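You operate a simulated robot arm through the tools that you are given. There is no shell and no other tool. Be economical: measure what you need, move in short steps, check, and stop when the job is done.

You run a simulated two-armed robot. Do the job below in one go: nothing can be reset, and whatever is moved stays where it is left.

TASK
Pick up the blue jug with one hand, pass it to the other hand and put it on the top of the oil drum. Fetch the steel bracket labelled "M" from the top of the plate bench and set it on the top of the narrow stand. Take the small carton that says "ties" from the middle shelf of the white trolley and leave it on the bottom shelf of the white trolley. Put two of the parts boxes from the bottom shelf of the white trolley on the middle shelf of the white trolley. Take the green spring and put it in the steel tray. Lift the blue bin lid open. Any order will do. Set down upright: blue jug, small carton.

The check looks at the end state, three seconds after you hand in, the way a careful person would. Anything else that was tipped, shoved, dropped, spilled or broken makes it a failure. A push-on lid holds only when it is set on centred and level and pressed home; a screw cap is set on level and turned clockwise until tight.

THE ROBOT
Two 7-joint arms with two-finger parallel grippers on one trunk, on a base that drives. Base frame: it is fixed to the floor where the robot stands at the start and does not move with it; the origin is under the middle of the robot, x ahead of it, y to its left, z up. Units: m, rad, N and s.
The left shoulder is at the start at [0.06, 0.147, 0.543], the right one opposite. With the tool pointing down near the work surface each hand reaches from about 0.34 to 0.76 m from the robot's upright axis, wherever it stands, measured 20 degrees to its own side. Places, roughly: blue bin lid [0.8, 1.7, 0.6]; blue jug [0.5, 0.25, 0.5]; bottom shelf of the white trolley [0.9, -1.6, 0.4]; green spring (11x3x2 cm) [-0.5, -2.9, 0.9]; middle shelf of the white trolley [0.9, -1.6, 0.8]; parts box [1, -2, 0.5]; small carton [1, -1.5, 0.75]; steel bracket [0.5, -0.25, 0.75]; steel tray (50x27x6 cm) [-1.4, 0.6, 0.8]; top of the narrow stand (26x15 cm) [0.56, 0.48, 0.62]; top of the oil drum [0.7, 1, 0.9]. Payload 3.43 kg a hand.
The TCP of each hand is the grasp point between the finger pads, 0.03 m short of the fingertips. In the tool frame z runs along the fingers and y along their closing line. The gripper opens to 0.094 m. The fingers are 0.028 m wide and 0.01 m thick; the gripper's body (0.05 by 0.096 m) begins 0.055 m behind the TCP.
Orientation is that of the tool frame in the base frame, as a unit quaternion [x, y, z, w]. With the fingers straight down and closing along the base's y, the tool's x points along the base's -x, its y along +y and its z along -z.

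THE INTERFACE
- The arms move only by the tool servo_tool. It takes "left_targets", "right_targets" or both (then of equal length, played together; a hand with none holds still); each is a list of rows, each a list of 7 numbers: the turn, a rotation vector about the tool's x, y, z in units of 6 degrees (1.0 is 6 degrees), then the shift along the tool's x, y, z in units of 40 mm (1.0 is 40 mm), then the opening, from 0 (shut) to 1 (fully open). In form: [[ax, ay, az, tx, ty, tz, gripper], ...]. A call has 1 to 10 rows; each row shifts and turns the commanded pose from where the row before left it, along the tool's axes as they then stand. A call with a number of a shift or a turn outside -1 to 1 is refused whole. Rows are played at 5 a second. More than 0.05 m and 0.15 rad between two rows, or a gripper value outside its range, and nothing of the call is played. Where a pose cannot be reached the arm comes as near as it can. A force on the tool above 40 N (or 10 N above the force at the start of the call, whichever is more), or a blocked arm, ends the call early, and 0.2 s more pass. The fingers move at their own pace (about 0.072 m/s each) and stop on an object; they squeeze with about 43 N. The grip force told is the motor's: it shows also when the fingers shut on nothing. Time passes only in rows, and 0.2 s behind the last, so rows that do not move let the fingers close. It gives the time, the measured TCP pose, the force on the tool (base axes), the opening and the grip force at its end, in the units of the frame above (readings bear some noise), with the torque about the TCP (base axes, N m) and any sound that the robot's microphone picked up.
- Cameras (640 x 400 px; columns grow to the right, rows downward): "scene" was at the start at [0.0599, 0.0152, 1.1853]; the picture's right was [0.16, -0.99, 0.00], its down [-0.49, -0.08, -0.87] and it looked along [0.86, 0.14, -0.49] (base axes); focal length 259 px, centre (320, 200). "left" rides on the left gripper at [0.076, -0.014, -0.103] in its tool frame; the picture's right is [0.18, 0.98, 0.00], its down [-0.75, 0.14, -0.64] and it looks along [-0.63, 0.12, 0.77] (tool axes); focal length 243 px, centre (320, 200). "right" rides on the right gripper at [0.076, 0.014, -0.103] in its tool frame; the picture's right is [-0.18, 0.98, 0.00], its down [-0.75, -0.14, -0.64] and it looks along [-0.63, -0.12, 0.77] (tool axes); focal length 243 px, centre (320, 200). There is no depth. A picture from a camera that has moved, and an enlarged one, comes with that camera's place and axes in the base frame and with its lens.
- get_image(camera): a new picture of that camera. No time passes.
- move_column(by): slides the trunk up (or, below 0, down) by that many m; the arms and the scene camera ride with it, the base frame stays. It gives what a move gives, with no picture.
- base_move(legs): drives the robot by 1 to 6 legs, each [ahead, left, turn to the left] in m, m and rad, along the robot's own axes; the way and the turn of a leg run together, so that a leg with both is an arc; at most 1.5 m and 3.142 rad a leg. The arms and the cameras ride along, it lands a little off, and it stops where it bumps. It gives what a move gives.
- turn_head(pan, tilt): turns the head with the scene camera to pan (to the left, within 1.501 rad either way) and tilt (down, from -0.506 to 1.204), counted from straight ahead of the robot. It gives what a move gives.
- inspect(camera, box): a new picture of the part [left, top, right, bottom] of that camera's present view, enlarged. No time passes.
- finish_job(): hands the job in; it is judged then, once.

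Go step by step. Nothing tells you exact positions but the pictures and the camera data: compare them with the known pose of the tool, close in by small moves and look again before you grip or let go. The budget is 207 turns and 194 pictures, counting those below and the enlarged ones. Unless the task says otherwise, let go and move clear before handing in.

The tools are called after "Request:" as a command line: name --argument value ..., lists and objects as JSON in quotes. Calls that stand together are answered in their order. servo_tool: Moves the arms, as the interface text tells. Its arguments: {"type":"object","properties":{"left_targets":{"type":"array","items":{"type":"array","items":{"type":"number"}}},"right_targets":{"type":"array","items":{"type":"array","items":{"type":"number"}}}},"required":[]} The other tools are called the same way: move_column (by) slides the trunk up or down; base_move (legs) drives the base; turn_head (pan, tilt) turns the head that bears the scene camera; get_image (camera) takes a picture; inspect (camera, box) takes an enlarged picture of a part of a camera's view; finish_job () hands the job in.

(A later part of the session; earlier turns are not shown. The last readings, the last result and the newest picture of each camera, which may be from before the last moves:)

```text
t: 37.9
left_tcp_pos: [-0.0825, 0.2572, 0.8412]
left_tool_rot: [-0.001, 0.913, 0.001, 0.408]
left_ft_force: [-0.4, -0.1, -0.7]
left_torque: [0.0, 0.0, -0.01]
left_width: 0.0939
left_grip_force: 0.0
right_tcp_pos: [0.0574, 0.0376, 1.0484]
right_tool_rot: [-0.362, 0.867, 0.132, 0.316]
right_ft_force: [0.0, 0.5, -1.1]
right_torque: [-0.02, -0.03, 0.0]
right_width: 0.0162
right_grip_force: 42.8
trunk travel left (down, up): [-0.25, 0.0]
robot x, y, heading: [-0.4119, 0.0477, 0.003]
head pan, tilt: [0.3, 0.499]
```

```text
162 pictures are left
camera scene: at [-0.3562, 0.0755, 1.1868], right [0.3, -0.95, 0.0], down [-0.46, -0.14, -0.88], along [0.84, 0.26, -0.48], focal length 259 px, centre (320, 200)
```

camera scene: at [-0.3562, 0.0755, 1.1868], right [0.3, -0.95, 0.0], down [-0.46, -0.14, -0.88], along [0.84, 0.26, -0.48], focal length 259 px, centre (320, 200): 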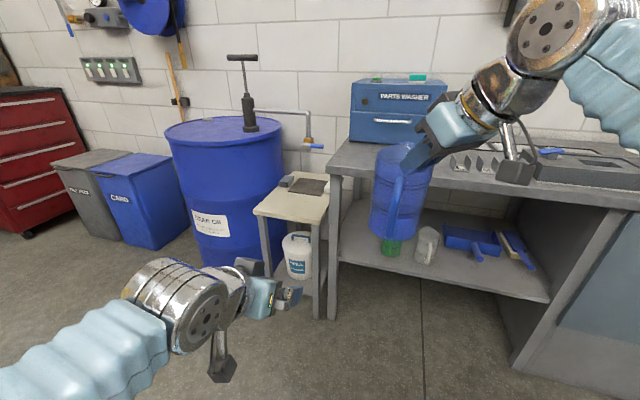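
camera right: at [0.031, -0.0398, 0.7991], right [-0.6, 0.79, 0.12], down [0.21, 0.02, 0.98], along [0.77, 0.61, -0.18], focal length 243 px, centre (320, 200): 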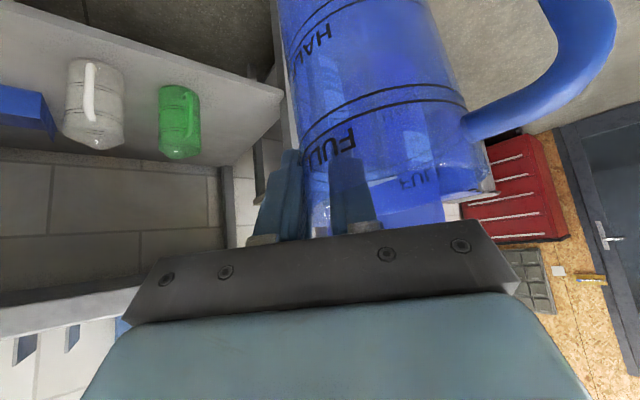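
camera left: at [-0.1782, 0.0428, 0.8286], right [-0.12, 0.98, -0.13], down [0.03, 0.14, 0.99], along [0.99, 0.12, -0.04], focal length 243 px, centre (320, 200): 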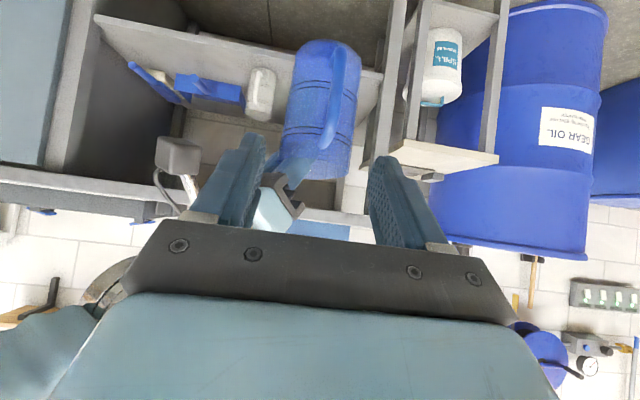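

The jug is held high enough at z 1.05. I'll drive left to stand opposite the drum and look at its top.

Request:
base_move --legs '[[0, 0.85, 0]]'

Request:
turn_head --pan 0.0 --tilt 0.45

Request:
get_image --camera "scene"

```text
t: 42.4
left_tcp_pos: [-0.0869, 1.1094, 0.8426]
left_tool_rot: [-0.003, 0.913, 0.001, 0.408]
left_ft_force: [0.0, -0.9, -0.1]
left_torque: [0.02, 0.0, -0.02]
left_width: 0.094
left_grip_force: 0.0
right_tcp_pos: [0.0532, 0.8913, 1.0471]
right_tool_rot: [-0.365, 0.866, 0.133, 0.316]
right_ft_force: [0.5, -1.3, -0.7]
right_torque: [0.01, -0.01, -0.01]
right_width: 0.0156
right_grip_force: 43.1
trunk travel left (down, up): [-0.25, 0.0]
robot x, y, heading: [-0.4217, 0.8955, 0.011]
head pan, tilt: [0.3, 0.499]
```

```text
t: 43.2
left_tcp_pos: [-0.0875, 1.1093, 0.8433]
left_tool_rot: [-0.003, 0.913, 0.001, 0.407]
left_ft_force: [-0.5, 0.8, 0.4]
left_torque: [0.02, 0.01, -0.02]
left_width: 0.0939
left_grip_force: 0.0
right_tcp_pos: [0.0522, 0.8904, 1.0463]
right_tool_rot: [-0.365, 0.866, 0.133, 0.316]
right_ft_force: [0.3, 0.0, -0.6]
right_torque: [-0.03, 0.03, 0.03]
right_width: 0.0154
right_grip_force: 42.8
trunk travel left (down, up): [-0.25, 0.0]
robot x, y, heading: [-0.4175, 0.8949, 0.011]
head pan, tilt: [0.0, 0.45]
```

```text
161 pictures are left
camera scene: at [-0.3563, 0.8975, 1.1913], right [0.01, -1.0, 0.0], down [-0.44, 0.0, -0.9], along [0.9, 0.01, -0.44], focal length 259 px, centre (320, 200)
```

scene: 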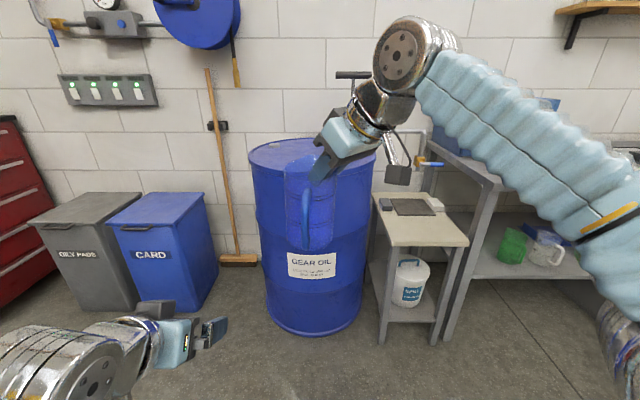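

The drum's front is at x 0.517, centre about (0.81, 0.94), top z about 0.84. I'll drive ahead 0.5 m with the jug above the drum's near side.

Request:
base_move --legs '[[0.5, 0, -0.01]]'

Request:
turn_head --pan 0.0 --tilt 0.55

Request:
get_image --camera "scene"

Request:
get_image --camera "left"

```text
t: 46.1
left_tcp_pos: [0.4092, 1.101, 0.8418]
left_tool_rot: [0.006, 0.913, -0.003, 0.408]
left_ft_force: [-0.2, 0.3, 0.0]
left_torque: [-0.01, -0.02, 0.0]
left_width: 0.0937
left_grip_force: 0.0
right_tcp_pos: [0.5463, 0.8805, 1.0491]
right_tool_rot: [-0.355, 0.869, 0.13, 0.318]
right_ft_force: [-0.4, 0.1, -0.6]
right_torque: [-0.01, -0.05, 0.0]
right_width: 0.0155
right_grip_force: 43.1
trunk travel left (down, up): [-0.25, 0.0]
robot x, y, heading: [0.0718, 0.8948, -0.01]
head pan, tilt: [0.0, 0.45]
```

```text
t: 46.8
left_tcp_pos: [0.4101, 1.1018, 0.843]
left_tool_rot: [0.006, 0.913, -0.002, 0.407]
left_ft_force: [-0.6, 0.0, -0.2]
left_torque: [0.01, 0.02, -0.01]
left_width: 0.094
left_grip_force: 0.0
right_tcp_pos: [0.5461, 0.8812, 1.0485]
right_tool_rot: [-0.356, 0.869, 0.13, 0.317]
right_ft_force: [-0.5, 0.3, -0.7]
right_torque: [-0.03, -0.04, 0.02]
right_width: 0.0152
right_grip_force: 43.6
trunk travel left (down, up): [-0.25, 0.0]
robot x, y, heading: [0.0714, 0.8937, -0.01]
head pan, tilt: [0.0, 0.55]
```

```text
160 pictures are left
camera scene: at [0.1352, 0.8959, 1.1823], right [-0.01, -1.0, 0.0], down [-0.52, 0.01, -0.85], along [0.85, -0.01, -0.52], focal length 259 px, centre (320, 200)
```

scene: 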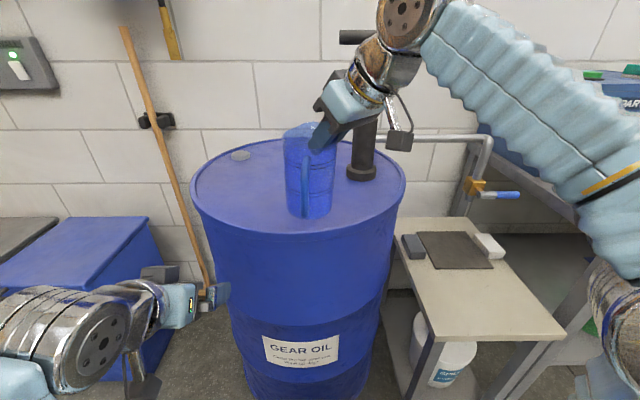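

```text
159 pictures are left
camera left: at [0.2826, 1.0892, 0.8546], right [-0.11, 0.98, -0.14], down [0.03, 0.14, 0.99], along [0.99, 0.11, -0.04], focal length 243 px, centre (320, 200)
```

left: 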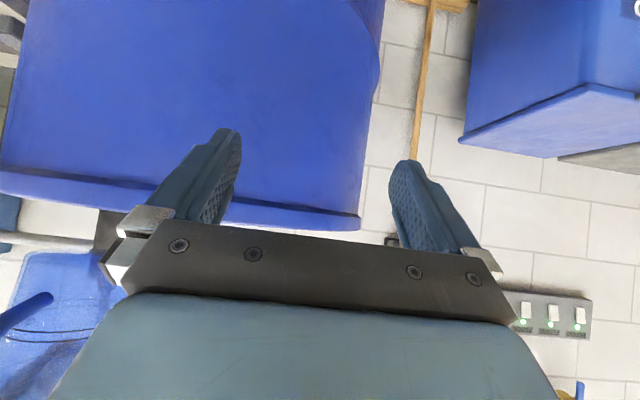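

Request:
base_move --legs '[[0.05, 0, 0]]'

Request:
inspect --camera "scene" --box '[240, 90, 400, 190]'

Request:
get_image --camera "right"

```text
t: 47.7
left_tcp_pos: [0.4598, 1.1007, 0.8429]
left_tool_rot: [0.004, 0.913, -0.002, 0.408]
left_ft_force: [-0.3, -0.2, -0.1]
left_torque: [-0.02, -0.03, 0.0]
left_width: 0.0941
left_grip_force: 0.0
right_tcp_pos: [0.5948, 0.8806, 1.0474]
right_tool_rot: [-0.357, 0.869, 0.13, 0.318]
right_ft_force: [-0.6, 0.6, -1.6]
right_torque: [-0.02, -0.02, 0.0]
right_width: 0.0152
right_grip_force: 43.1
trunk travel left (down, up): [-0.25, 0.0]
robot x, y, heading: [0.1243, 0.8965, -0.012]
head pan, tilt: [0.0, 0.55]
```

```text
4.00 times, centred on (320, 140) of scene
camera zoom: at [0.1846, 0.8955, 1.1823], right [-0.01, -1.0, 0.0], down [-0.52, 0.01, -0.85], along [0.85, -0.01, -0.52], focal length 1037 px, centre (320, 440)
```

zoom: 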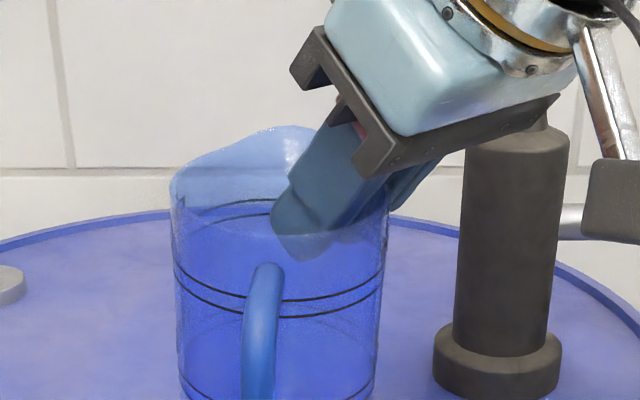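

```text
157 pictures are left
camera right: at [0.4964, 0.8038, 1.0769], right [-0.59, 0.8, 0.12], down [0.21, 0.01, 0.98], along [0.78, 0.6, -0.18], focal length 243 px, centre (320, 200)
```

right: 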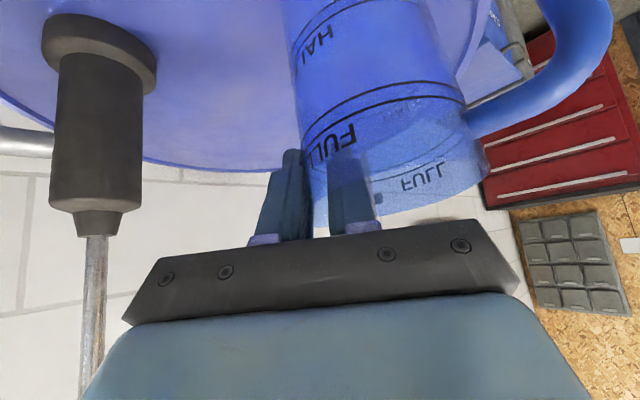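

The jug looks upright within about 2°. I'll move it 4.5 cm further in and down, then look.

Request:
servo_tool --right_targets '[[0, 0, 0, 0.03, -0.27, 0.46, 0], [0, 0, 0, 0.03, -0.27, 0.46, 0], [0, 0, 0, 0.05, -0.26, 0.46, 0]]'

Request:
get_image --camera "scene"

Request:
get_image --camera "left"

```text
t: 48.5
left_tcp_pos: [0.4594, 1.1017, 0.843]
left_tool_rot: [0.004, 0.913, -0.002, 0.408]
left_ft_force: [-0.1, -0.6, -0.2]
left_torque: [-0.02, -0.01, -0.01]
left_width: 0.094
left_grip_force: 0.1
right_tcp_pos: [0.6414, 0.8821, 1.0025]
right_tool_rot: [-0.357, 0.869, 0.13, 0.318]
right_ft_force: [0.0, -0.7, 3.7]
right_torque: [-0.08, 0.27, 0.04]
right_width: 0.015
right_grip_force: 42.6
trunk travel left (down, up): [-0.25, 0.0]
robot x, y, heading: [0.1262, 0.8943, -0.011]
head pan, tilt: [0.0, 0.55]
```

```text
156 pictures are left
camera scene: at [0.1843, 0.8954, 1.1825], right [-0.01, -1.0, 0.0], down [-0.52, 0.01, -0.85], along [0.85, -0.01, -0.52], focal length 259 px, centre (320, 200)
```

scene: 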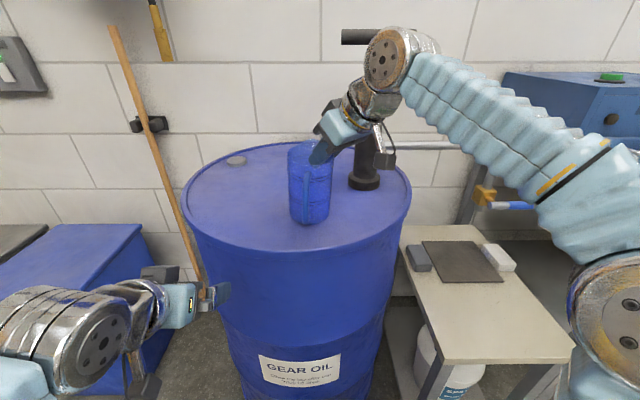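

```text
155 pictures are left
camera left: at [0.3318, 1.0888, 0.8548], right [-0.11, 0.98, -0.14], down [0.03, 0.14, 0.99], along [0.99, 0.11, -0.04], focal length 243 px, centre (320, 200)
```

left: 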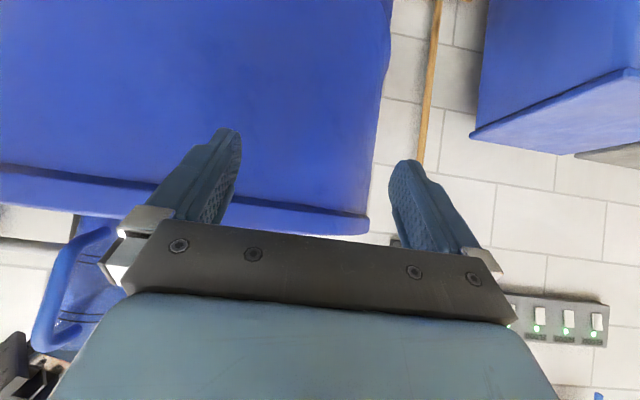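

The tool reads a 4–5 N upward push, so the jug has just touched the drum top. I'll settle it 3 mm more.

Request:
servo_tool --right_targets '[[0, 0, 0, 0.03, 0, 0.04, 0], [0, 0, 0, 0.03, 0, 0.04, 0]]'

Request:
inspect --camera "scene" --box '[230, 120, 390, 240]'

```text
t: 49.1
left_tcp_pos: [0.4603, 1.1007, 0.8429]
left_tool_rot: [0.004, 0.913, -0.001, 0.408]
left_ft_force: [1.3, 0.0, -0.7]
left_torque: [0.0, -0.01, 0.02]
left_width: 0.0941
left_grip_force: 0.1
right_tcp_pos: [0.6415, 0.88, 1.0029]
right_tool_rot: [-0.356, 0.868, 0.131, 0.322]
right_ft_force: [4.7, -3.3, 29.8]
right_torque: [0.11, 0.69, 0.06]
right_width: 0.0148
right_grip_force: 42.9
trunk travel left (down, up): [-0.25, 0.0]
robot x, y, heading: [0.1243, 0.896, -0.008]
head pan, tilt: [0.0, 0.55]
```

```text
3.33 times, centred on (310, 180) of scene
camera zoom: at [0.1836, 0.8952, 1.1828], right [-0.01, -1.0, 0.0], down [-0.52, 0.01, -0.85], along [0.85, -0.01, -0.52], focal length 864 px, centre (353, 267)
```

zoom: 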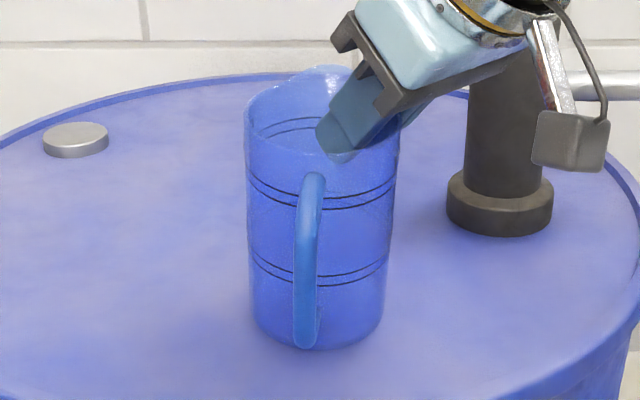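

The jug stands firmly on the drum. I release and pull the hand back along its axis.

Request:
servo_tool --right_targets '[[0, 0, 0, -0.03, 0, -0.04, 0], [0, 0, 0, 0, 0, 0, 0.2], [0, 0, 0, 0, 0, 0, 0.42], [0, 0, 0, 0, 0, 0, 0.42], [0, 0, 0, 0, 0, -0.3, 0.42], [0, 0, 0, 0, 0, -0.6, 0.42], [0, 0, 0, 0, 0, -0.8, 0.42], [0, 0, 0, 0, 0, -0.8, 0.42]]'

Request:
inspect --camera "scene" --box '[180, 100, 420, 250]'

```text
t: 50.9
left_tcp_pos: [0.4598, 1.1007, 0.8426]
left_tool_rot: [0.005, 0.913, -0.002, 0.408]
left_ft_force: [0.0, 0.6, -0.3]
left_torque: [-0.03, 0.01, 0.04]
left_width: 0.0939
left_grip_force: 0.0
right_tcp_pos: [0.595, 0.8371, 1.0752]
right_tool_rot: [-0.357, 0.869, 0.13, 0.317]
right_ft_force: [-0.1, 0.4, -0.5]
right_torque: [0.0, -0.04, -0.02]
right_width: 0.0394
right_grip_force: 0.1
trunk travel left (down, up): [-0.25, 0.0]
robot x, y, heading: [0.1232, 0.893, -0.012]
head pan, tilt: [0.0, 0.55]
```

```text
2.67 times, centred on (300, 175) of scene
camera zoom: at [0.1848, 0.8955, 1.1823], right [-0.01, -1.0, 0.0], down [-0.52, 0.01, -0.85], along [0.85, -0.01, -0.52], focal length 691 px, centre (373, 267)
```

zoom: 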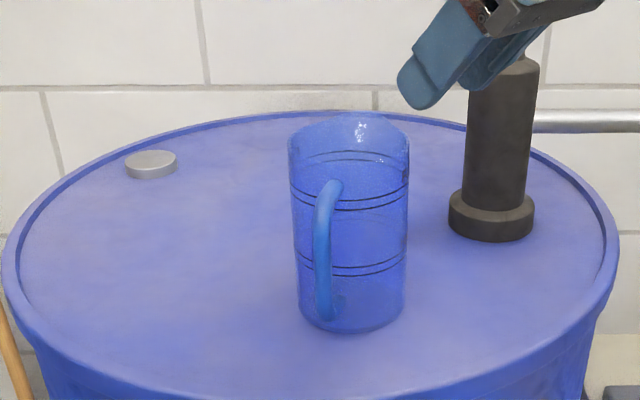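

The jug stands upright on the drum. Next is the bin lid: I back off, shift left and look at the bins.

Request:
base_move --legs '[[-0.45, 0, 0.01], [0, 0.65, 0]]'

Request:
turn_head --pan 0.1 --tilt 0.5

Request:
get_image --camera "scene"

Request:
get_image --camera "left"

```text
t: 56.8
left_tcp_pos: [0.0179, 1.7507, 0.8423]
left_tool_rot: [0.004, 0.913, -0.002, 0.407]
left_ft_force: [-0.1, 0.7, 0.0]
left_torque: [0.0, 0.0, 0.02]
left_width: 0.0939
left_grip_force: 0.0
right_tcp_pos: [0.1545, 1.4871, 1.0748]
right_tool_rot: [-0.357, 0.869, 0.13, 0.317]
right_ft_force: [-0.5, -0.6, -0.6]
right_torque: [-0.02, -0.01, 0.01]
right_width: 0.0394
right_grip_force: 0.0
trunk travel left (down, up): [-0.25, 0.0]
robot x, y, heading: [-0.3174, 1.5449, -0.009]
head pan, tilt: [0.0, 0.55]
```

```text
t: 57.4
left_tcp_pos: [0.0183, 1.7508, 0.8427]
left_tool_rot: [0.003, 0.913, -0.001, 0.407]
left_ft_force: [0.4, 0.1, -0.1]
left_torque: [0.05, -0.02, -0.01]
left_width: 0.0938
left_grip_force: 0.1
right_tcp_pos: [0.1549, 1.4877, 1.0747]
right_tool_rot: [-0.358, 0.868, 0.131, 0.317]
right_ft_force: [-0.4, -0.3, 0.2]
right_torque: [-0.04, -0.01, 0.0]
right_width: 0.0392
right_grip_force: 0.0
trunk travel left (down, up): [-0.25, 0.0]
robot x, y, heading: [-0.3191, 1.5429, -0.005]
head pan, tilt: [0.099, 0.499]
```

```text
152 pictures are left
camera scene: at [-0.2552, 1.5529, 1.1869], right [0.09, -1.0, 0.0], down [-0.48, -0.04, -0.88], along [0.87, 0.08, -0.48], focal length 259 px, centre (320, 200)
```

scene: 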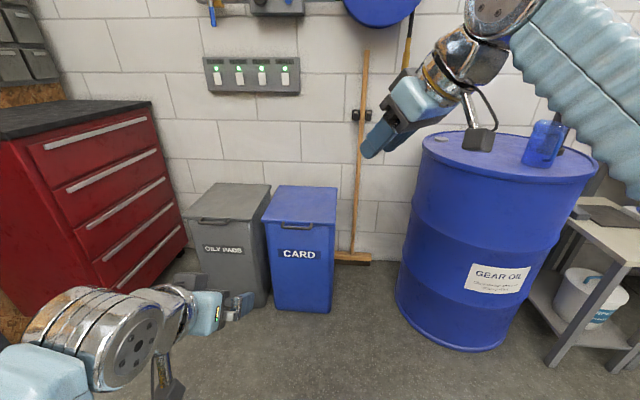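

```text
151 pictures are left
camera left: at [-0.1095, 1.7379, 0.8546], right [-0.12, 0.98, -0.14], down [0.03, 0.14, 0.99], along [0.99, 0.11, -0.04], focal length 243 px, centre (320, 200)
```

left: 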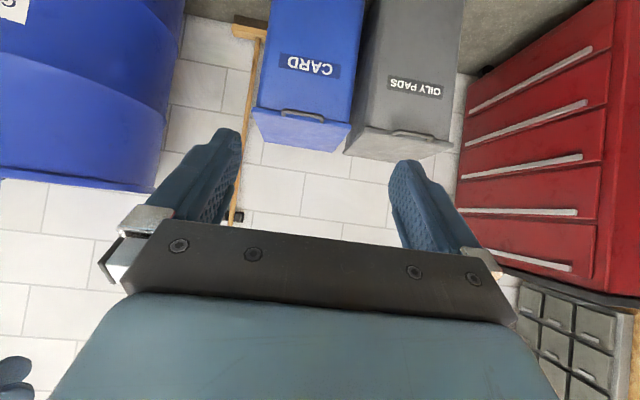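

Request:
inspect --camera "scene" --box '[180, 170, 360, 320]'

Request:
inspect --camera "left" --box '[230, 0, 470, 160]'

```text
2.67 times, centred on (270, 245) of scene
camera zoom: at [-0.2552, 1.5529, 1.1869], right [0.09, -1.0, 0.0], down [-0.48, -0.04, -0.88], along [0.87, 0.08, -0.48], focal length 691 px, centre (453, 80)
```

zoom: 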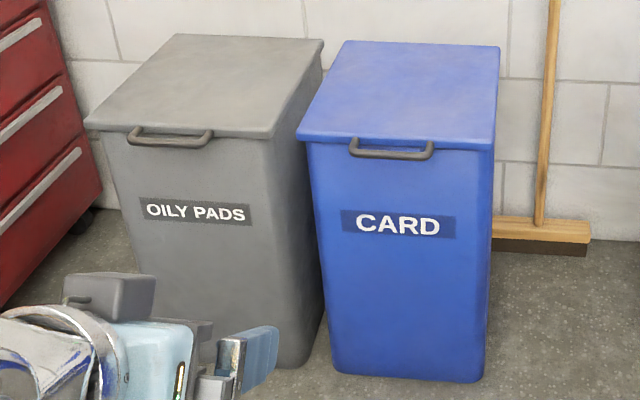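

```text
2.50 times, centred on (350, 80) of left
camera zoom: at [-0.1095, 1.7379, 0.8546], right [-0.12, 0.98, -0.14], down [0.03, 0.14, 0.99], along [0.99, 0.11, -0.04], focal length 606 px, centre (245, 500)
```

zoom: 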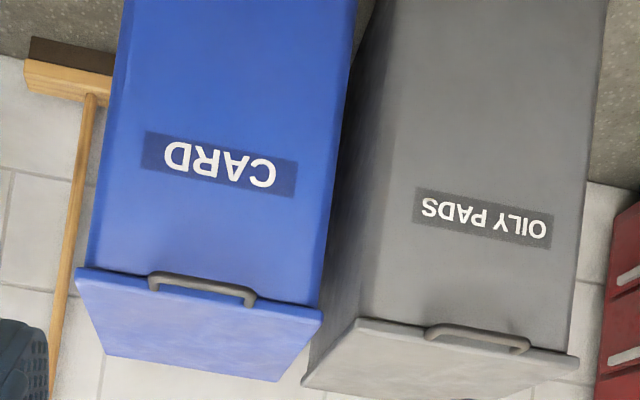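

The lid has a bar handle at about (0.62, 1.736, 0.565) and seems hinged at x ≈ 0.96. I'll make the left hand horizontal with the fingers closed, so it can lift the bar from below.

Request:
servo_tool --left_targets '[[0, -1, 0, 0, 0, 0, 0], [0, -1, 0, 0, 0, 0, 0], [0, -1, 0, 0, 0, 0, 0], [0, -1, 0, 0, 0, 0, 0], [0, -1, 0, 0, 0, 0, 0], [0, -1, 0, 0, 0, 0, 0], [0, -1, 0, 0, 0, 0, 0]]'

Request:
servo_tool --left_targets '[[0, 0, 0, 0.9, 0, 0.55, 0], [0, 0, 0, 0.9, 0, 0.55, 0], [0, 0, 0, 0.9, 0, 0.55, 0], [0, 0, 0, 0.9, 0, 0.55, 0], [0, 0, 0, 0.9, 0, 0.55, 0], [0, 0, 0, 0.9, 0, 0.55, 0], [0, 0, 0, 0.9, 0, 0.55, 0], [0, 0, 0, 0.9, 0, 0.55, 0], [0, 0, 0, 0.9, 0, 0.55, 0]]'

Request:
get_image --camera "left"

```text
t: 59.0
left_tcp_pos: [0.0533, 1.7539, 0.9355]
left_tool_rot: [0.002, 0.707, -0.002, 0.707]
left_ft_force: [0.1, 0.2, -0.8]
left_torque: [0.0, 0.0, -0.01]
left_width: 0.0001
left_grip_force: 32.9
left hand out of reach, approached as far as the arm can: row 3, 4, 5, 6, 7
right_tcp_pos: [0.1542, 1.488, 1.074]
right_tool_rot: [-0.358, 0.869, 0.131, 0.317]
right_ft_force: [-0.2, -0.7, 0.7]
right_torque: [0.02, 0.0, 0.01]
right_width: 0.0397
right_grip_force: 0.0
trunk travel left (down, up): [-0.25, 0.0]
robot x, y, heading: [-0.3166, 1.5456, -0.007]
head pan, tilt: [0.099, 0.499]
```

```text
t: 61.0
left_tcp_pos: [0.2845, 1.753, 0.6445]
left_tool_rot: [0.003, 0.706, -0.002, 0.708]
left_ft_force: [-0.2, -0.1, 1.0]
left_torque: [-0.02, 0.02, 0.05]
left_width: 0.0
left_grip_force: 33.0
left hand out of reach, approached as far as the arm can: row 1, 2, 3, 4
right_tcp_pos: [0.1538, 1.4871, 1.0746]
right_tool_rot: [-0.357, 0.869, 0.13, 0.317]
right_ft_force: [-0.6, 0.2, -0.7]
right_torque: [0.01, -0.01, -0.01]
right_width: 0.0396
right_grip_force: 0.0
trunk travel left (down, up): [-0.25, 0.0]
robot x, y, heading: [-0.3172, 1.543, -0.004]
head pan, tilt: [0.099, 0.499]
```

```text
148 pictures are left
camera left: at [0.1811, 1.7399, 0.5687], right [0.01, 0.98, -0.18], down [-0.64, 0.14, 0.75], along [0.77, 0.11, 0.63], focal length 243 px, centre (320, 200)
```

left: 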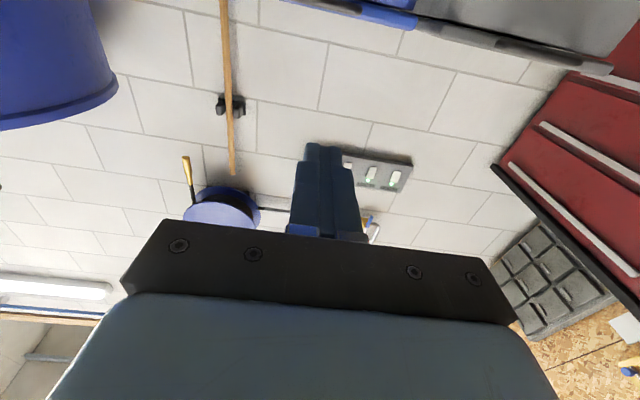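

Request:
servo_tool --left_targets '[[0, 0, 0, 0.7, -0.1, -0.6, 0], [0, 0, 0, 0.7, -0.1, -0.6, 0], [0, 0, 0, 0.7, -0.1, -0.6, 0], [0, 0, 0, 0.7, -0.1, -0.6, 0]]'

Request:
base_move --legs '[[0.36, 0, 0]]'

Request:
turn_head --pan 0.2 --tilt 0.75

Request:
get_image --camera "scene"

Request:
get_image --camera "left"

```text
t: 62.0
left_tcp_pos: [0.1888, 1.7402, 0.5334]
left_tool_rot: [0.002, 0.707, -0.002, 0.707]
left_ft_force: [-0.1, 0.3, -0.4]
left_torque: [-0.02, 0.0, 0.0]
left_width: 0.0
left_grip_force: 33.1
right_tcp_pos: [0.1547, 1.4889, 1.0751]
right_tool_rot: [-0.358, 0.869, 0.131, 0.317]
right_ft_force: [-0.8, 0.4, -0.4]
right_torque: [0.01, 0.02, 0.01]
right_width: 0.0395
right_grip_force: 0.0
trunk travel left (down, up): [-0.25, 0.0]
robot x, y, heading: [-0.3127, 1.5422, -0.007]
head pan, tilt: [0.099, 0.499]
```

```text
t: 64.4
left_tcp_pos: [0.5538, 1.7333, 0.5339]
left_tool_rot: [0.004, 0.706, -0.003, 0.708]
left_ft_force: [-0.1, 0.7, -0.4]
left_torque: [0.01, 0.0, 0.01]
left_width: 0.0003
left_grip_force: 33.2
right_tcp_pos: [0.5193, 1.4829, 1.0736]
right_tool_rot: [-0.356, 0.869, 0.13, 0.317]
right_ft_force: [0.7, -1.0, 0.5]
right_torque: [0.01, 0.05, 0.0]
right_width: 0.0395
right_grip_force: 0.2
trunk travel left (down, up): [-0.25, 0.0]
robot x, y, heading: [0.0513, 1.5416, -0.011]
head pan, tilt: [0.099, 0.499]
```

```text
t: 65.1
left_tcp_pos: [0.5546, 1.7337, 0.5342]
left_tool_rot: [0.004, 0.706, -0.003, 0.708]
left_ft_force: [-0.1, 0.3, 0.9]
left_torque: [-0.03, -0.04, 0.06]
left_width: 0.0
left_grip_force: 33.2
right_tcp_pos: [0.5193, 1.4832, 1.0749]
right_tool_rot: [-0.356, 0.869, 0.131, 0.316]
right_ft_force: [-0.3, -0.5, -0.9]
right_torque: [0.02, 0.01, 0.02]
right_width: 0.0397
right_grip_force: 0.1
trunk travel left (down, up): [-0.25, 0.0]
robot x, y, heading: [0.0509, 1.54, -0.009]
head pan, tilt: [0.201, 0.75]
```

```text
147 pictures are left
camera scene: at [0.1004, 1.5572, 1.165], right [0.19, -0.98, 0.0], down [-0.67, -0.13, -0.73], along [0.72, 0.14, -0.68], focal length 259 px, centre (320, 200)
```

scene: 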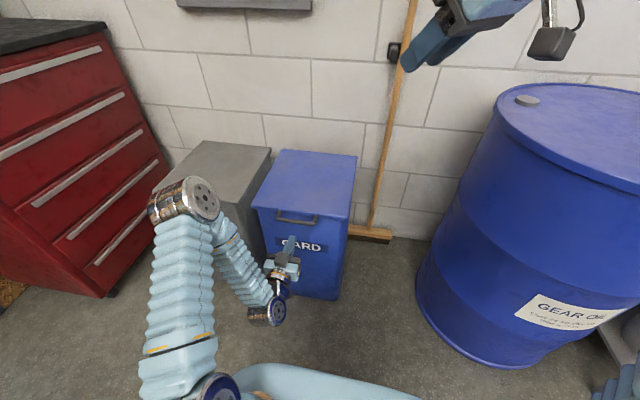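

```text
146 pictures are left
camera left: at [0.4512, 1.721, 0.4574], right [0.01, 0.98, -0.18], down [-0.64, 0.15, 0.75], along [0.77, 0.11, 0.63], focal length 243 px, centre (320, 200)
```

left: 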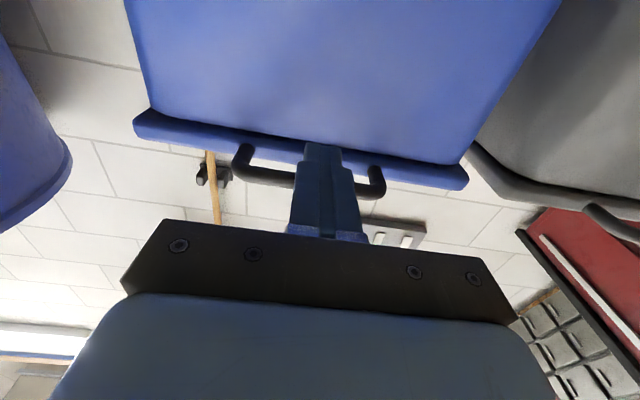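

The closed fingers point just under the bar, centred. I'll advance 4.5 cm beneath it and start lifting.

Request:
servo_tool --left_targets '[[0, 0, 0, 0, 0, 0.55, 0], [0, 0, 0, 0, 0, 0.55, 0], [0, 0, 0, -0.4, 0, 0, 0], [0, 0, 0, -0.5, 0, 0, 0], [0, 0, 0, -0.5, 0, 0, 0], [0, 0, 0, -0.5, 0, 0, 0], [0, 0, 0, -0.5, 0, 0, 0]]'

Request:
get_image --camera "left"

Request:
get_image --camera "scene"

```text
t: 66.7
left_tcp_pos: [0.5974, 1.7322, 0.6308]
left_tool_rot: [0.004, 0.707, -0.004, 0.707]
left_ft_force: [-0.3, -0.6, -1.4]
left_torque: [0.02, 0.04, -0.02]
left_width: 0.0
left_grip_force: 33.1
right_tcp_pos: [0.5181, 1.4811, 1.0759]
right_tool_rot: [-0.356, 0.869, 0.13, 0.317]
right_ft_force: [-0.6, 0.5, 0.8]
right_torque: [0.0, -0.04, -0.02]
right_width: 0.0399
right_grip_force: 0.0
trunk travel left (down, up): [-0.25, 0.0]
robot x, y, heading: [0.0499, 1.5449, -0.013]
head pan, tilt: [0.201, 0.75]
```

```text
145 pictures are left
camera left: at [0.4944, 1.7204, 0.5542], right [0.01, 0.98, -0.18], down [-0.64, 0.15, 0.75], along [0.77, 0.11, 0.63], focal length 243 px, centre (320, 200)
```

left: 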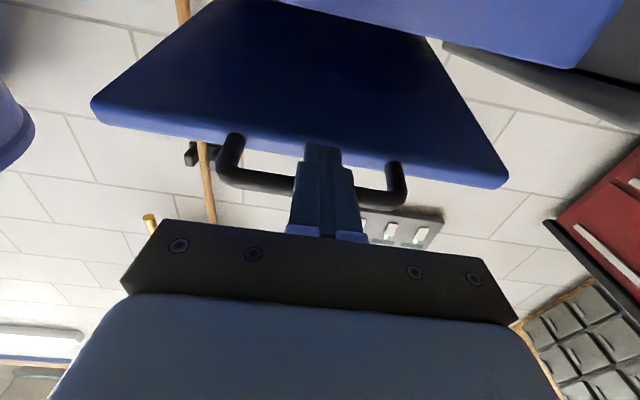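

```text
144 pictures are left
camera scene: at [0.1005, 1.5573, 1.1649], right [0.19, -0.98, 0.0], down [-0.67, -0.13, -0.73], along [0.72, 0.14, -0.68], focal length 259 px, centre (320, 200)
```

scene: 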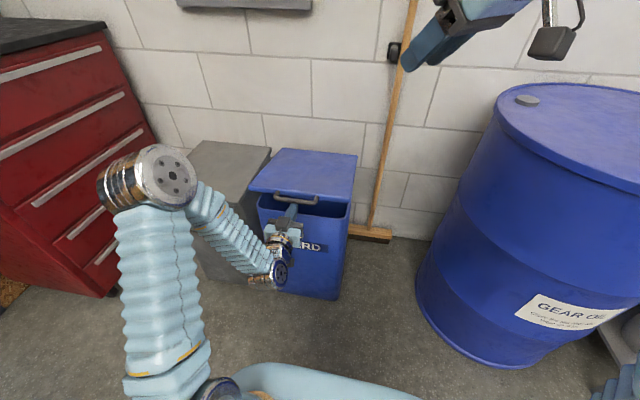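

The lid is rising on the finger. I continue up and work the fingers under the lid.

Request:
servo_tool --left_targets '[[0, 0, 0, -0.75, 0, 0.25, 0], [0, 0, 0, -0.75, 0, 0.25, 0], [0, 0, 0, -0.75, 0, 0.25, 0], [0, 0, 0, -0.25, 0, 0.8, 0], [0, 0, 0, -0.25, 0, 0.8, 0]]'

Request:
get_image --camera "left"

Request:
get_image --camera "scene"

```text
t: 67.8
left_tcp_pos: [0.6626, 1.7311, 0.7356]
left_tool_rot: [0.004, 0.702, -0.003, 0.712]
left_ft_force: [-11.9, -0.5, 4.4]
left_torque: [0.04, -0.1, 0.07]
left_width: 0.0
left_grip_force: 33.1
right_tcp_pos: [0.5186, 1.4827, 1.0744]
right_tool_rot: [-0.356, 0.869, 0.131, 0.317]
right_ft_force: [0.5, -0.1, 0.1]
right_torque: [-0.03, 0.02, 0.0]
right_width: 0.0394
right_grip_force: 0.0
trunk travel left (down, up): [-0.25, 0.0]
robot x, y, heading: [0.0446, 1.5414, -0.009]
head pan, tilt: [0.201, 0.75]
stopped in row 5 (left hand): the force on the tool passed its limit at 96 N (the readings are from after the stop); the commanded pose is now the measured one
```

```text
143 pictures are left
camera left: at [0.5591, 1.719, 0.6578], right [0.01, 0.98, -0.18], down [-0.65, 0.15, 0.74], along [0.76, 0.11, 0.64], focal length 243 px, centre (320, 200)
```

left: 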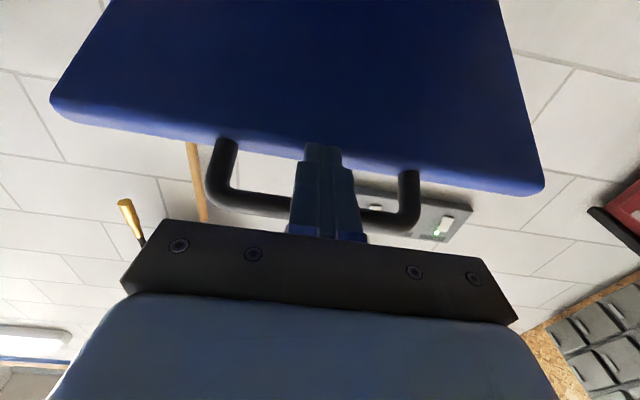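

```text
142 pictures are left
camera scene: at [0.0989, 1.5572, 1.1651], right [0.19, -0.98, 0.0], down [-0.67, -0.13, -0.73], along [0.72, 0.14, -0.68], focal length 259 px, centre (320, 200)
```

scene: 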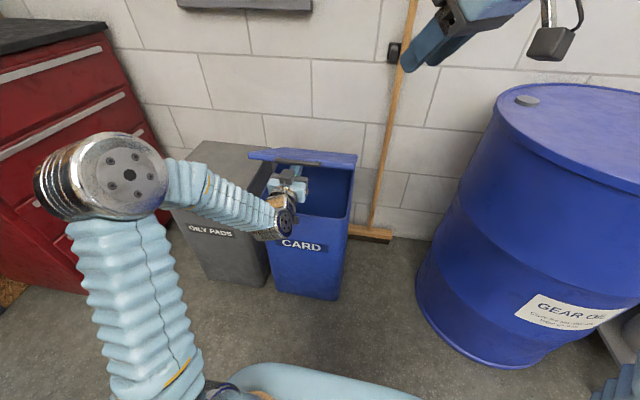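

The fingertip butted against the lid's front edge, inside the handle loop. I'll back off 1 cm and pitch the hand down about the bar so the fingers slide under the lid.

Request:
servo_tool --left_targets '[[0, 0.3, 0, 0, 0, -0.25, 0], [0, 1, 0, 0, 0, 0, 0], [0, 1, 0, 0, 0, 0, 0], [0, 1, 0, 0, 0, 0, 0], [0, 1, 0, 0, 0, 0, 0], [0, 1, 0, 0, 0, 0, 0], [0, 1, 0, 0, 0, 0, 0], [0, 1, 0, 0, 0, 0, 0]]'

Request:
get_image --camera "left"

Request:
inspect --camera "scene" --box '[200, 120, 400, 260]'

```text
t: 69.6
left_tcp_pos: [0.6528, 1.7313, 0.7338]
left_tool_rot: [0.005, 0.917, -0.002, 0.398]
left_ft_force: [-1.7, 1.7, -1.1]
left_torque: [0.02, 0.02, 0.03]
left_width: 0.0
left_grip_force: 32.8
right_tcp_pos: [0.5196, 1.4828, 1.0743]
right_tool_rot: [-0.356, 0.87, 0.13, 0.316]
right_ft_force: [0.4, 0.1, 0.4]
right_torque: [0.01, -0.03, 0.02]
right_width: 0.0395
right_grip_force: 0.0
trunk travel left (down, up): [-0.25, 0.0]
robot x, y, heading: [0.0481, 1.5437, -0.01]
head pan, tilt: [0.201, 0.75]
```

```text
141 pictures are left
camera left: at [0.5254, 1.7197, 0.7484], right [-0.12, 0.98, -0.13], down [0.05, 0.14, 0.99], along [0.99, 0.11, -0.06], focal length 243 px, centre (320, 200)
```

left: 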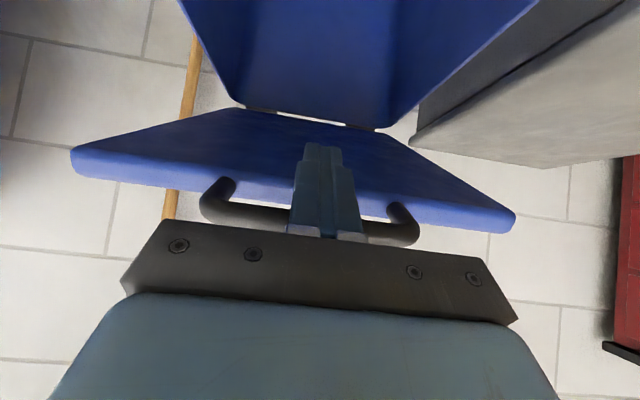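

```text
2.86 times, centred on (300, 190) of scene
camera zoom: at [0.1003, 1.5573, 1.1649], right [0.19, -0.98, 0.0], down [-0.67, -0.13, -0.73], along [0.72, 0.14, -0.68], focal length 740 px, centre (377, 229)
```

zoom: 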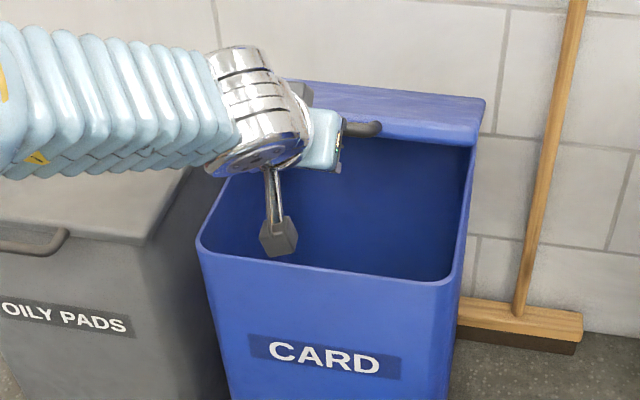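

The fingers are now under the lid. I raise them further, then push forward with the base.

Request:
servo_tool --left_targets '[[0, 0, 0, -0.6, 0, 0.12, 0], [0, 0, 0, -0.6, 0, 0.12, 0], [0, 0, 0, -0.4, 0, 0.1, 0]]'

Request:
base_move --legs '[[0.13, 0, 0.01]]'

Request:
get_image --camera "left"

Request:
get_image --camera "scene"

```text
t: 70.4
left_tcp_pos: [0.7066, 1.7313, 0.7697]
left_tool_rot: [0.004, 0.918, -0.001, 0.397]
left_ft_force: [-0.9, -0.2, -0.9]
left_torque: [0.01, -0.02, 0.0]
left_width: 0.0
left_grip_force: 32.8
right_tcp_pos: [0.5205, 1.4818, 1.0743]
right_tool_rot: [-0.356, 0.87, 0.129, 0.317]
right_ft_force: [-0.4, -0.1, 0.5]
right_torque: [-0.03, 0.01, -0.03]
right_width: 0.0396
right_grip_force: 0.0
trunk travel left (down, up): [-0.25, 0.0]
robot x, y, heading: [0.0483, 1.5382, -0.01]
head pan, tilt: [0.201, 0.75]
```

```text
t: 71.3
left_tcp_pos: [0.7365, 1.7314, 0.7755]
left_tool_rot: [0.006, 0.916, 0.001, 0.402]
left_ft_force: [-9.9, -0.1, 7.4]
left_torque: [0.41, -0.34, 0.48]
left_width: 0.0001
left_grip_force: 32.6
right_tcp_pos: [0.5528, 1.4841, 1.0731]
right_tool_rot: [-0.357, 0.869, 0.13, 0.316]
right_ft_force: [-0.4, -0.5, -0.4]
right_torque: [-0.03, -0.03, -0.03]
right_width: 0.0393
right_grip_force: 0.0
trunk travel left (down, up): [-0.25, 0.0]
robot x, y, heading: [0.0781, 1.5407, -0.011]
head pan, tilt: [0.201, 0.75]
stopped in leg 1: the force on the tool passed its limit at 87 N (the readings are from after the stop); the commanded pose is now the measured one
```

```text
139 pictures are left
camera left: at [0.6091, 1.7196, 0.7898], right [-0.11, 0.99, -0.13], down [0.04, 0.13, 0.99], along [0.99, 0.11, -0.05], focal length 243 px, centre (320, 200)
```

left: 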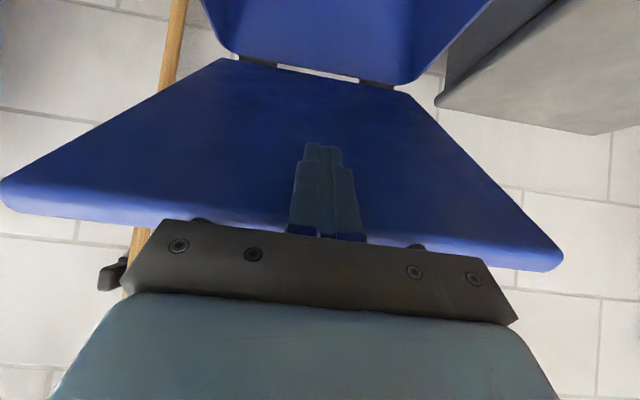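

```text
138 pictures are left
camera scene: at [0.1319, 1.5568, 1.1648], right [0.19, -0.98, 0.0], down [-0.67, -0.13, -0.73], along [0.72, 0.14, -0.68], focal length 259 px, centre (320, 200)
```

scene: 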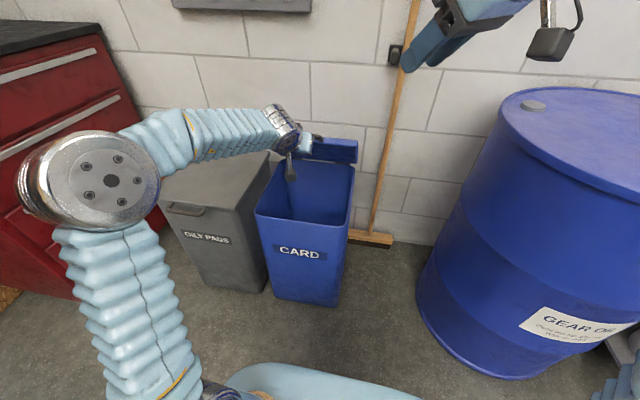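

The lid is at about 45° and my palm pressed on its edge. I ease back and go up and forward with the fingertips.

Request:
servo_tool --left_targets '[[0, 0, 0, -0.6, 0, -0.5, 0], [0, 0, 0, -0.7, 0, 0, 0], [0, 0, 0, -0.6, 0, 0, 0], [0, 0, 0, -0.51, 0, 0.5, 0], [0, 0, 0, -0.51, 0, 0.55, 0], [0, 0, 0, -0.51, 0, 0.55, 0]]'

Request:
get_image --camera "left"

Request:
get_image --camera "scene"

```text
t: 72.7
left_tcp_pos: [0.8645, 1.7324, 0.8448]
left_tool_rot: [0.006, 0.917, 0.002, 0.4]
left_ft_force: [-0.9, 0.7, 0.7]
left_torque: [0.0, -0.01, 0.02]
left_width: 0.0
left_grip_force: 33.2
right_tcp_pos: [0.5534, 1.4839, 1.0743]
right_tool_rot: [-0.357, 0.87, 0.13, 0.315]
right_ft_force: [-0.4, -0.1, -0.4]
right_torque: [-0.01, -0.01, -0.02]
right_width: 0.0395
right_grip_force: 0.1
trunk travel left (down, up): [-0.25, 0.0]
robot x, y, heading: [0.0814, 1.5397, -0.008]
head pan, tilt: [0.201, 0.75]
```

```text
137 pictures are left
camera left: at [0.7365, 1.7197, 0.8582], right [-0.12, 0.99, -0.13], down [0.04, 0.13, 0.99], along [0.99, 0.11, -0.06], focal length 243 px, centre (320, 200)
```

left: 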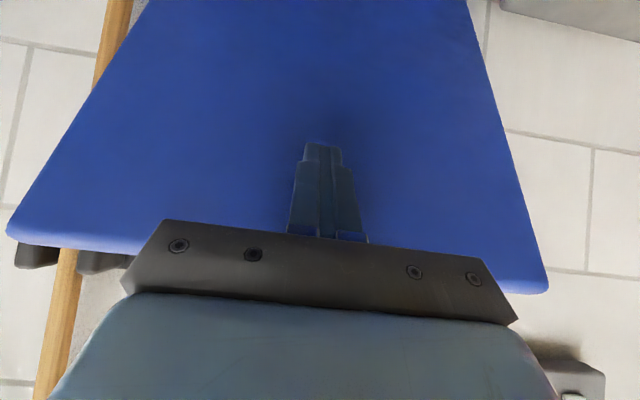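

```text
136 pictures are left
camera scene: at [0.1334, 1.5572, 1.1649], right [0.19, -0.98, 0.0], down [-0.67, -0.13, -0.73], along [0.72, 0.14, -0.68], focal length 259 px, centre (320, 200)
```

scene: 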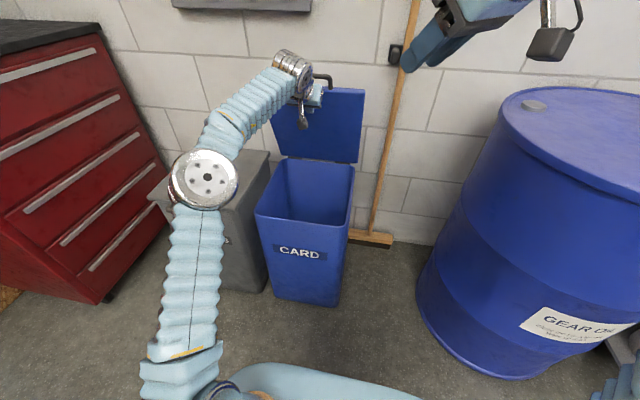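

The lid is near vertical. I push on forward with the base to take it past upright.

Request:
base_move --legs '[[0.09, 0, 0]]'

Request:
servo_tool --left_targets '[[0, 0, 0, -0.34, 0, 0.36, 0], [0, 0, 0, -0.34, 0, 0.36, 0], [0, 0, 0, -0.34, 0, 0.36, 0]]'

Request:
get_image --camera "scene"

```text
t: 73.8
left_tcp_pos: [0.9535, 1.7301, 0.8445]
left_tool_rot: [0.006, 0.917, 0.001, 0.4]
left_ft_force: [-0.2, 0.5, -0.2]
left_torque: [0.01, 0.03, 0.01]
left_width: 0.0
left_grip_force: 32.6
right_tcp_pos: [0.6425, 1.4821, 1.0737]
right_tool_rot: [-0.356, 0.87, 0.13, 0.316]
right_ft_force: [-0.3, -0.6, 1.1]
right_torque: [-0.03, -0.02, -0.03]
right_width: 0.0394
right_grip_force: 0.0
trunk travel left (down, up): [-0.25, 0.0]
robot x, y, heading: [0.1737, 1.5383, -0.006]
head pan, tilt: [0.201, 0.75]
```

```text
t: 74.6
left_tcp_pos: [0.9854, 1.7221, 0.8325]
left_tool_rot: [0.007, 0.917, 0.001, 0.399]
left_ft_force: [-0.2, -0.1, -0.4]
left_torque: [0.03, 0.0, 0.02]
left_width: 0.0
left_grip_force: 32.8
left hand out of reach, approached as far as the arm can: row 2, 3
right_tcp_pos: [0.6434, 1.4831, 1.0737]
right_tool_rot: [-0.356, 0.869, 0.13, 0.317]
right_ft_force: [-1.1, -0.4, -0.4]
right_torque: [0.02, 0.01, 0.0]
right_width: 0.0396
right_grip_force: 0.0
trunk travel left (down, up): [-0.25, 0.0]
robot x, y, heading: [0.171, 1.5396, -0.008]
head pan, tilt: [0.201, 0.75]
```

```text
135 pictures are left
camera scene: at [0.2226, 1.5562, 1.1649], right [0.19, -0.98, 0.0], down [-0.67, -0.13, -0.73], along [0.72, 0.14, -0.68], focal length 259 px, centre (320, 200)
```

scene: 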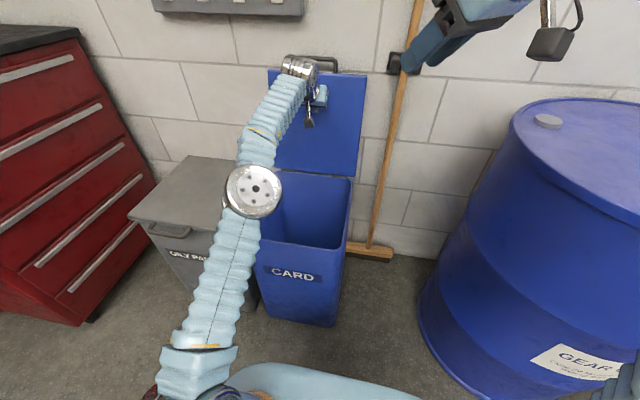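

No force on the hand, so the lid may already rest past upright. I back away a little and check it stays.

Request:
base_move --legs '[[-0.08, 0, 0]]'

Request:
inspect --camera "scene" --box '[220, 30, 420, 200]'

Request:
get_image --camera "left"

```text
t: 75.7
left_tcp_pos: [0.9063, 1.7224, 0.8307]
left_tool_rot: [0.006, 0.917, 0.001, 0.4]
left_ft_force: [0.1, 1.0, -0.1]
left_torque: [0.0, -0.01, 0.02]
left_width: 0.0
left_grip_force: 33.6
right_tcp_pos: [0.5623, 1.4842, 1.0734]
right_tool_rot: [-0.358, 0.869, 0.131, 0.316]
right_ft_force: [-0.1, 0.4, 1.0]
right_torque: [-0.03, 0.0, -0.02]
right_width: 0.0396
right_grip_force: 0.1
trunk travel left (down, up): [-0.25, 0.0]
robot x, y, heading: [0.0954, 1.5377, -0.006]
head pan, tilt: [0.201, 0.75]
```

```text
2.35 times, centred on (320, 115) of scene
camera zoom: at [0.1431, 1.557, 1.1649], right [0.19, -0.98, 0.0], down [-0.67, -0.13, -0.73], along [0.72, 0.14, -0.68], focal length 610 px, centre (320, 400)
```

zoom: 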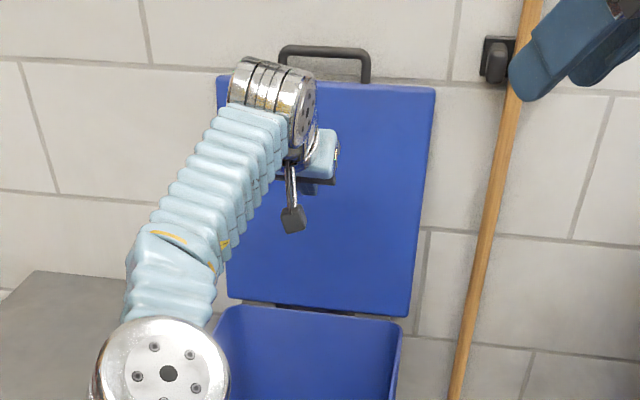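

```text
133 pictures are left
camera left: at [0.7781, 1.7106, 0.8448], right [-0.11, 0.99, -0.13], down [0.04, 0.13, 0.99], along [0.99, 0.11, -0.06], focal length 243 px, centre (320, 200)
```

left: 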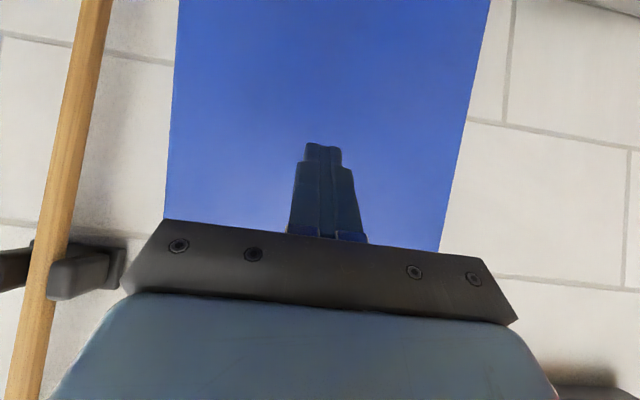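

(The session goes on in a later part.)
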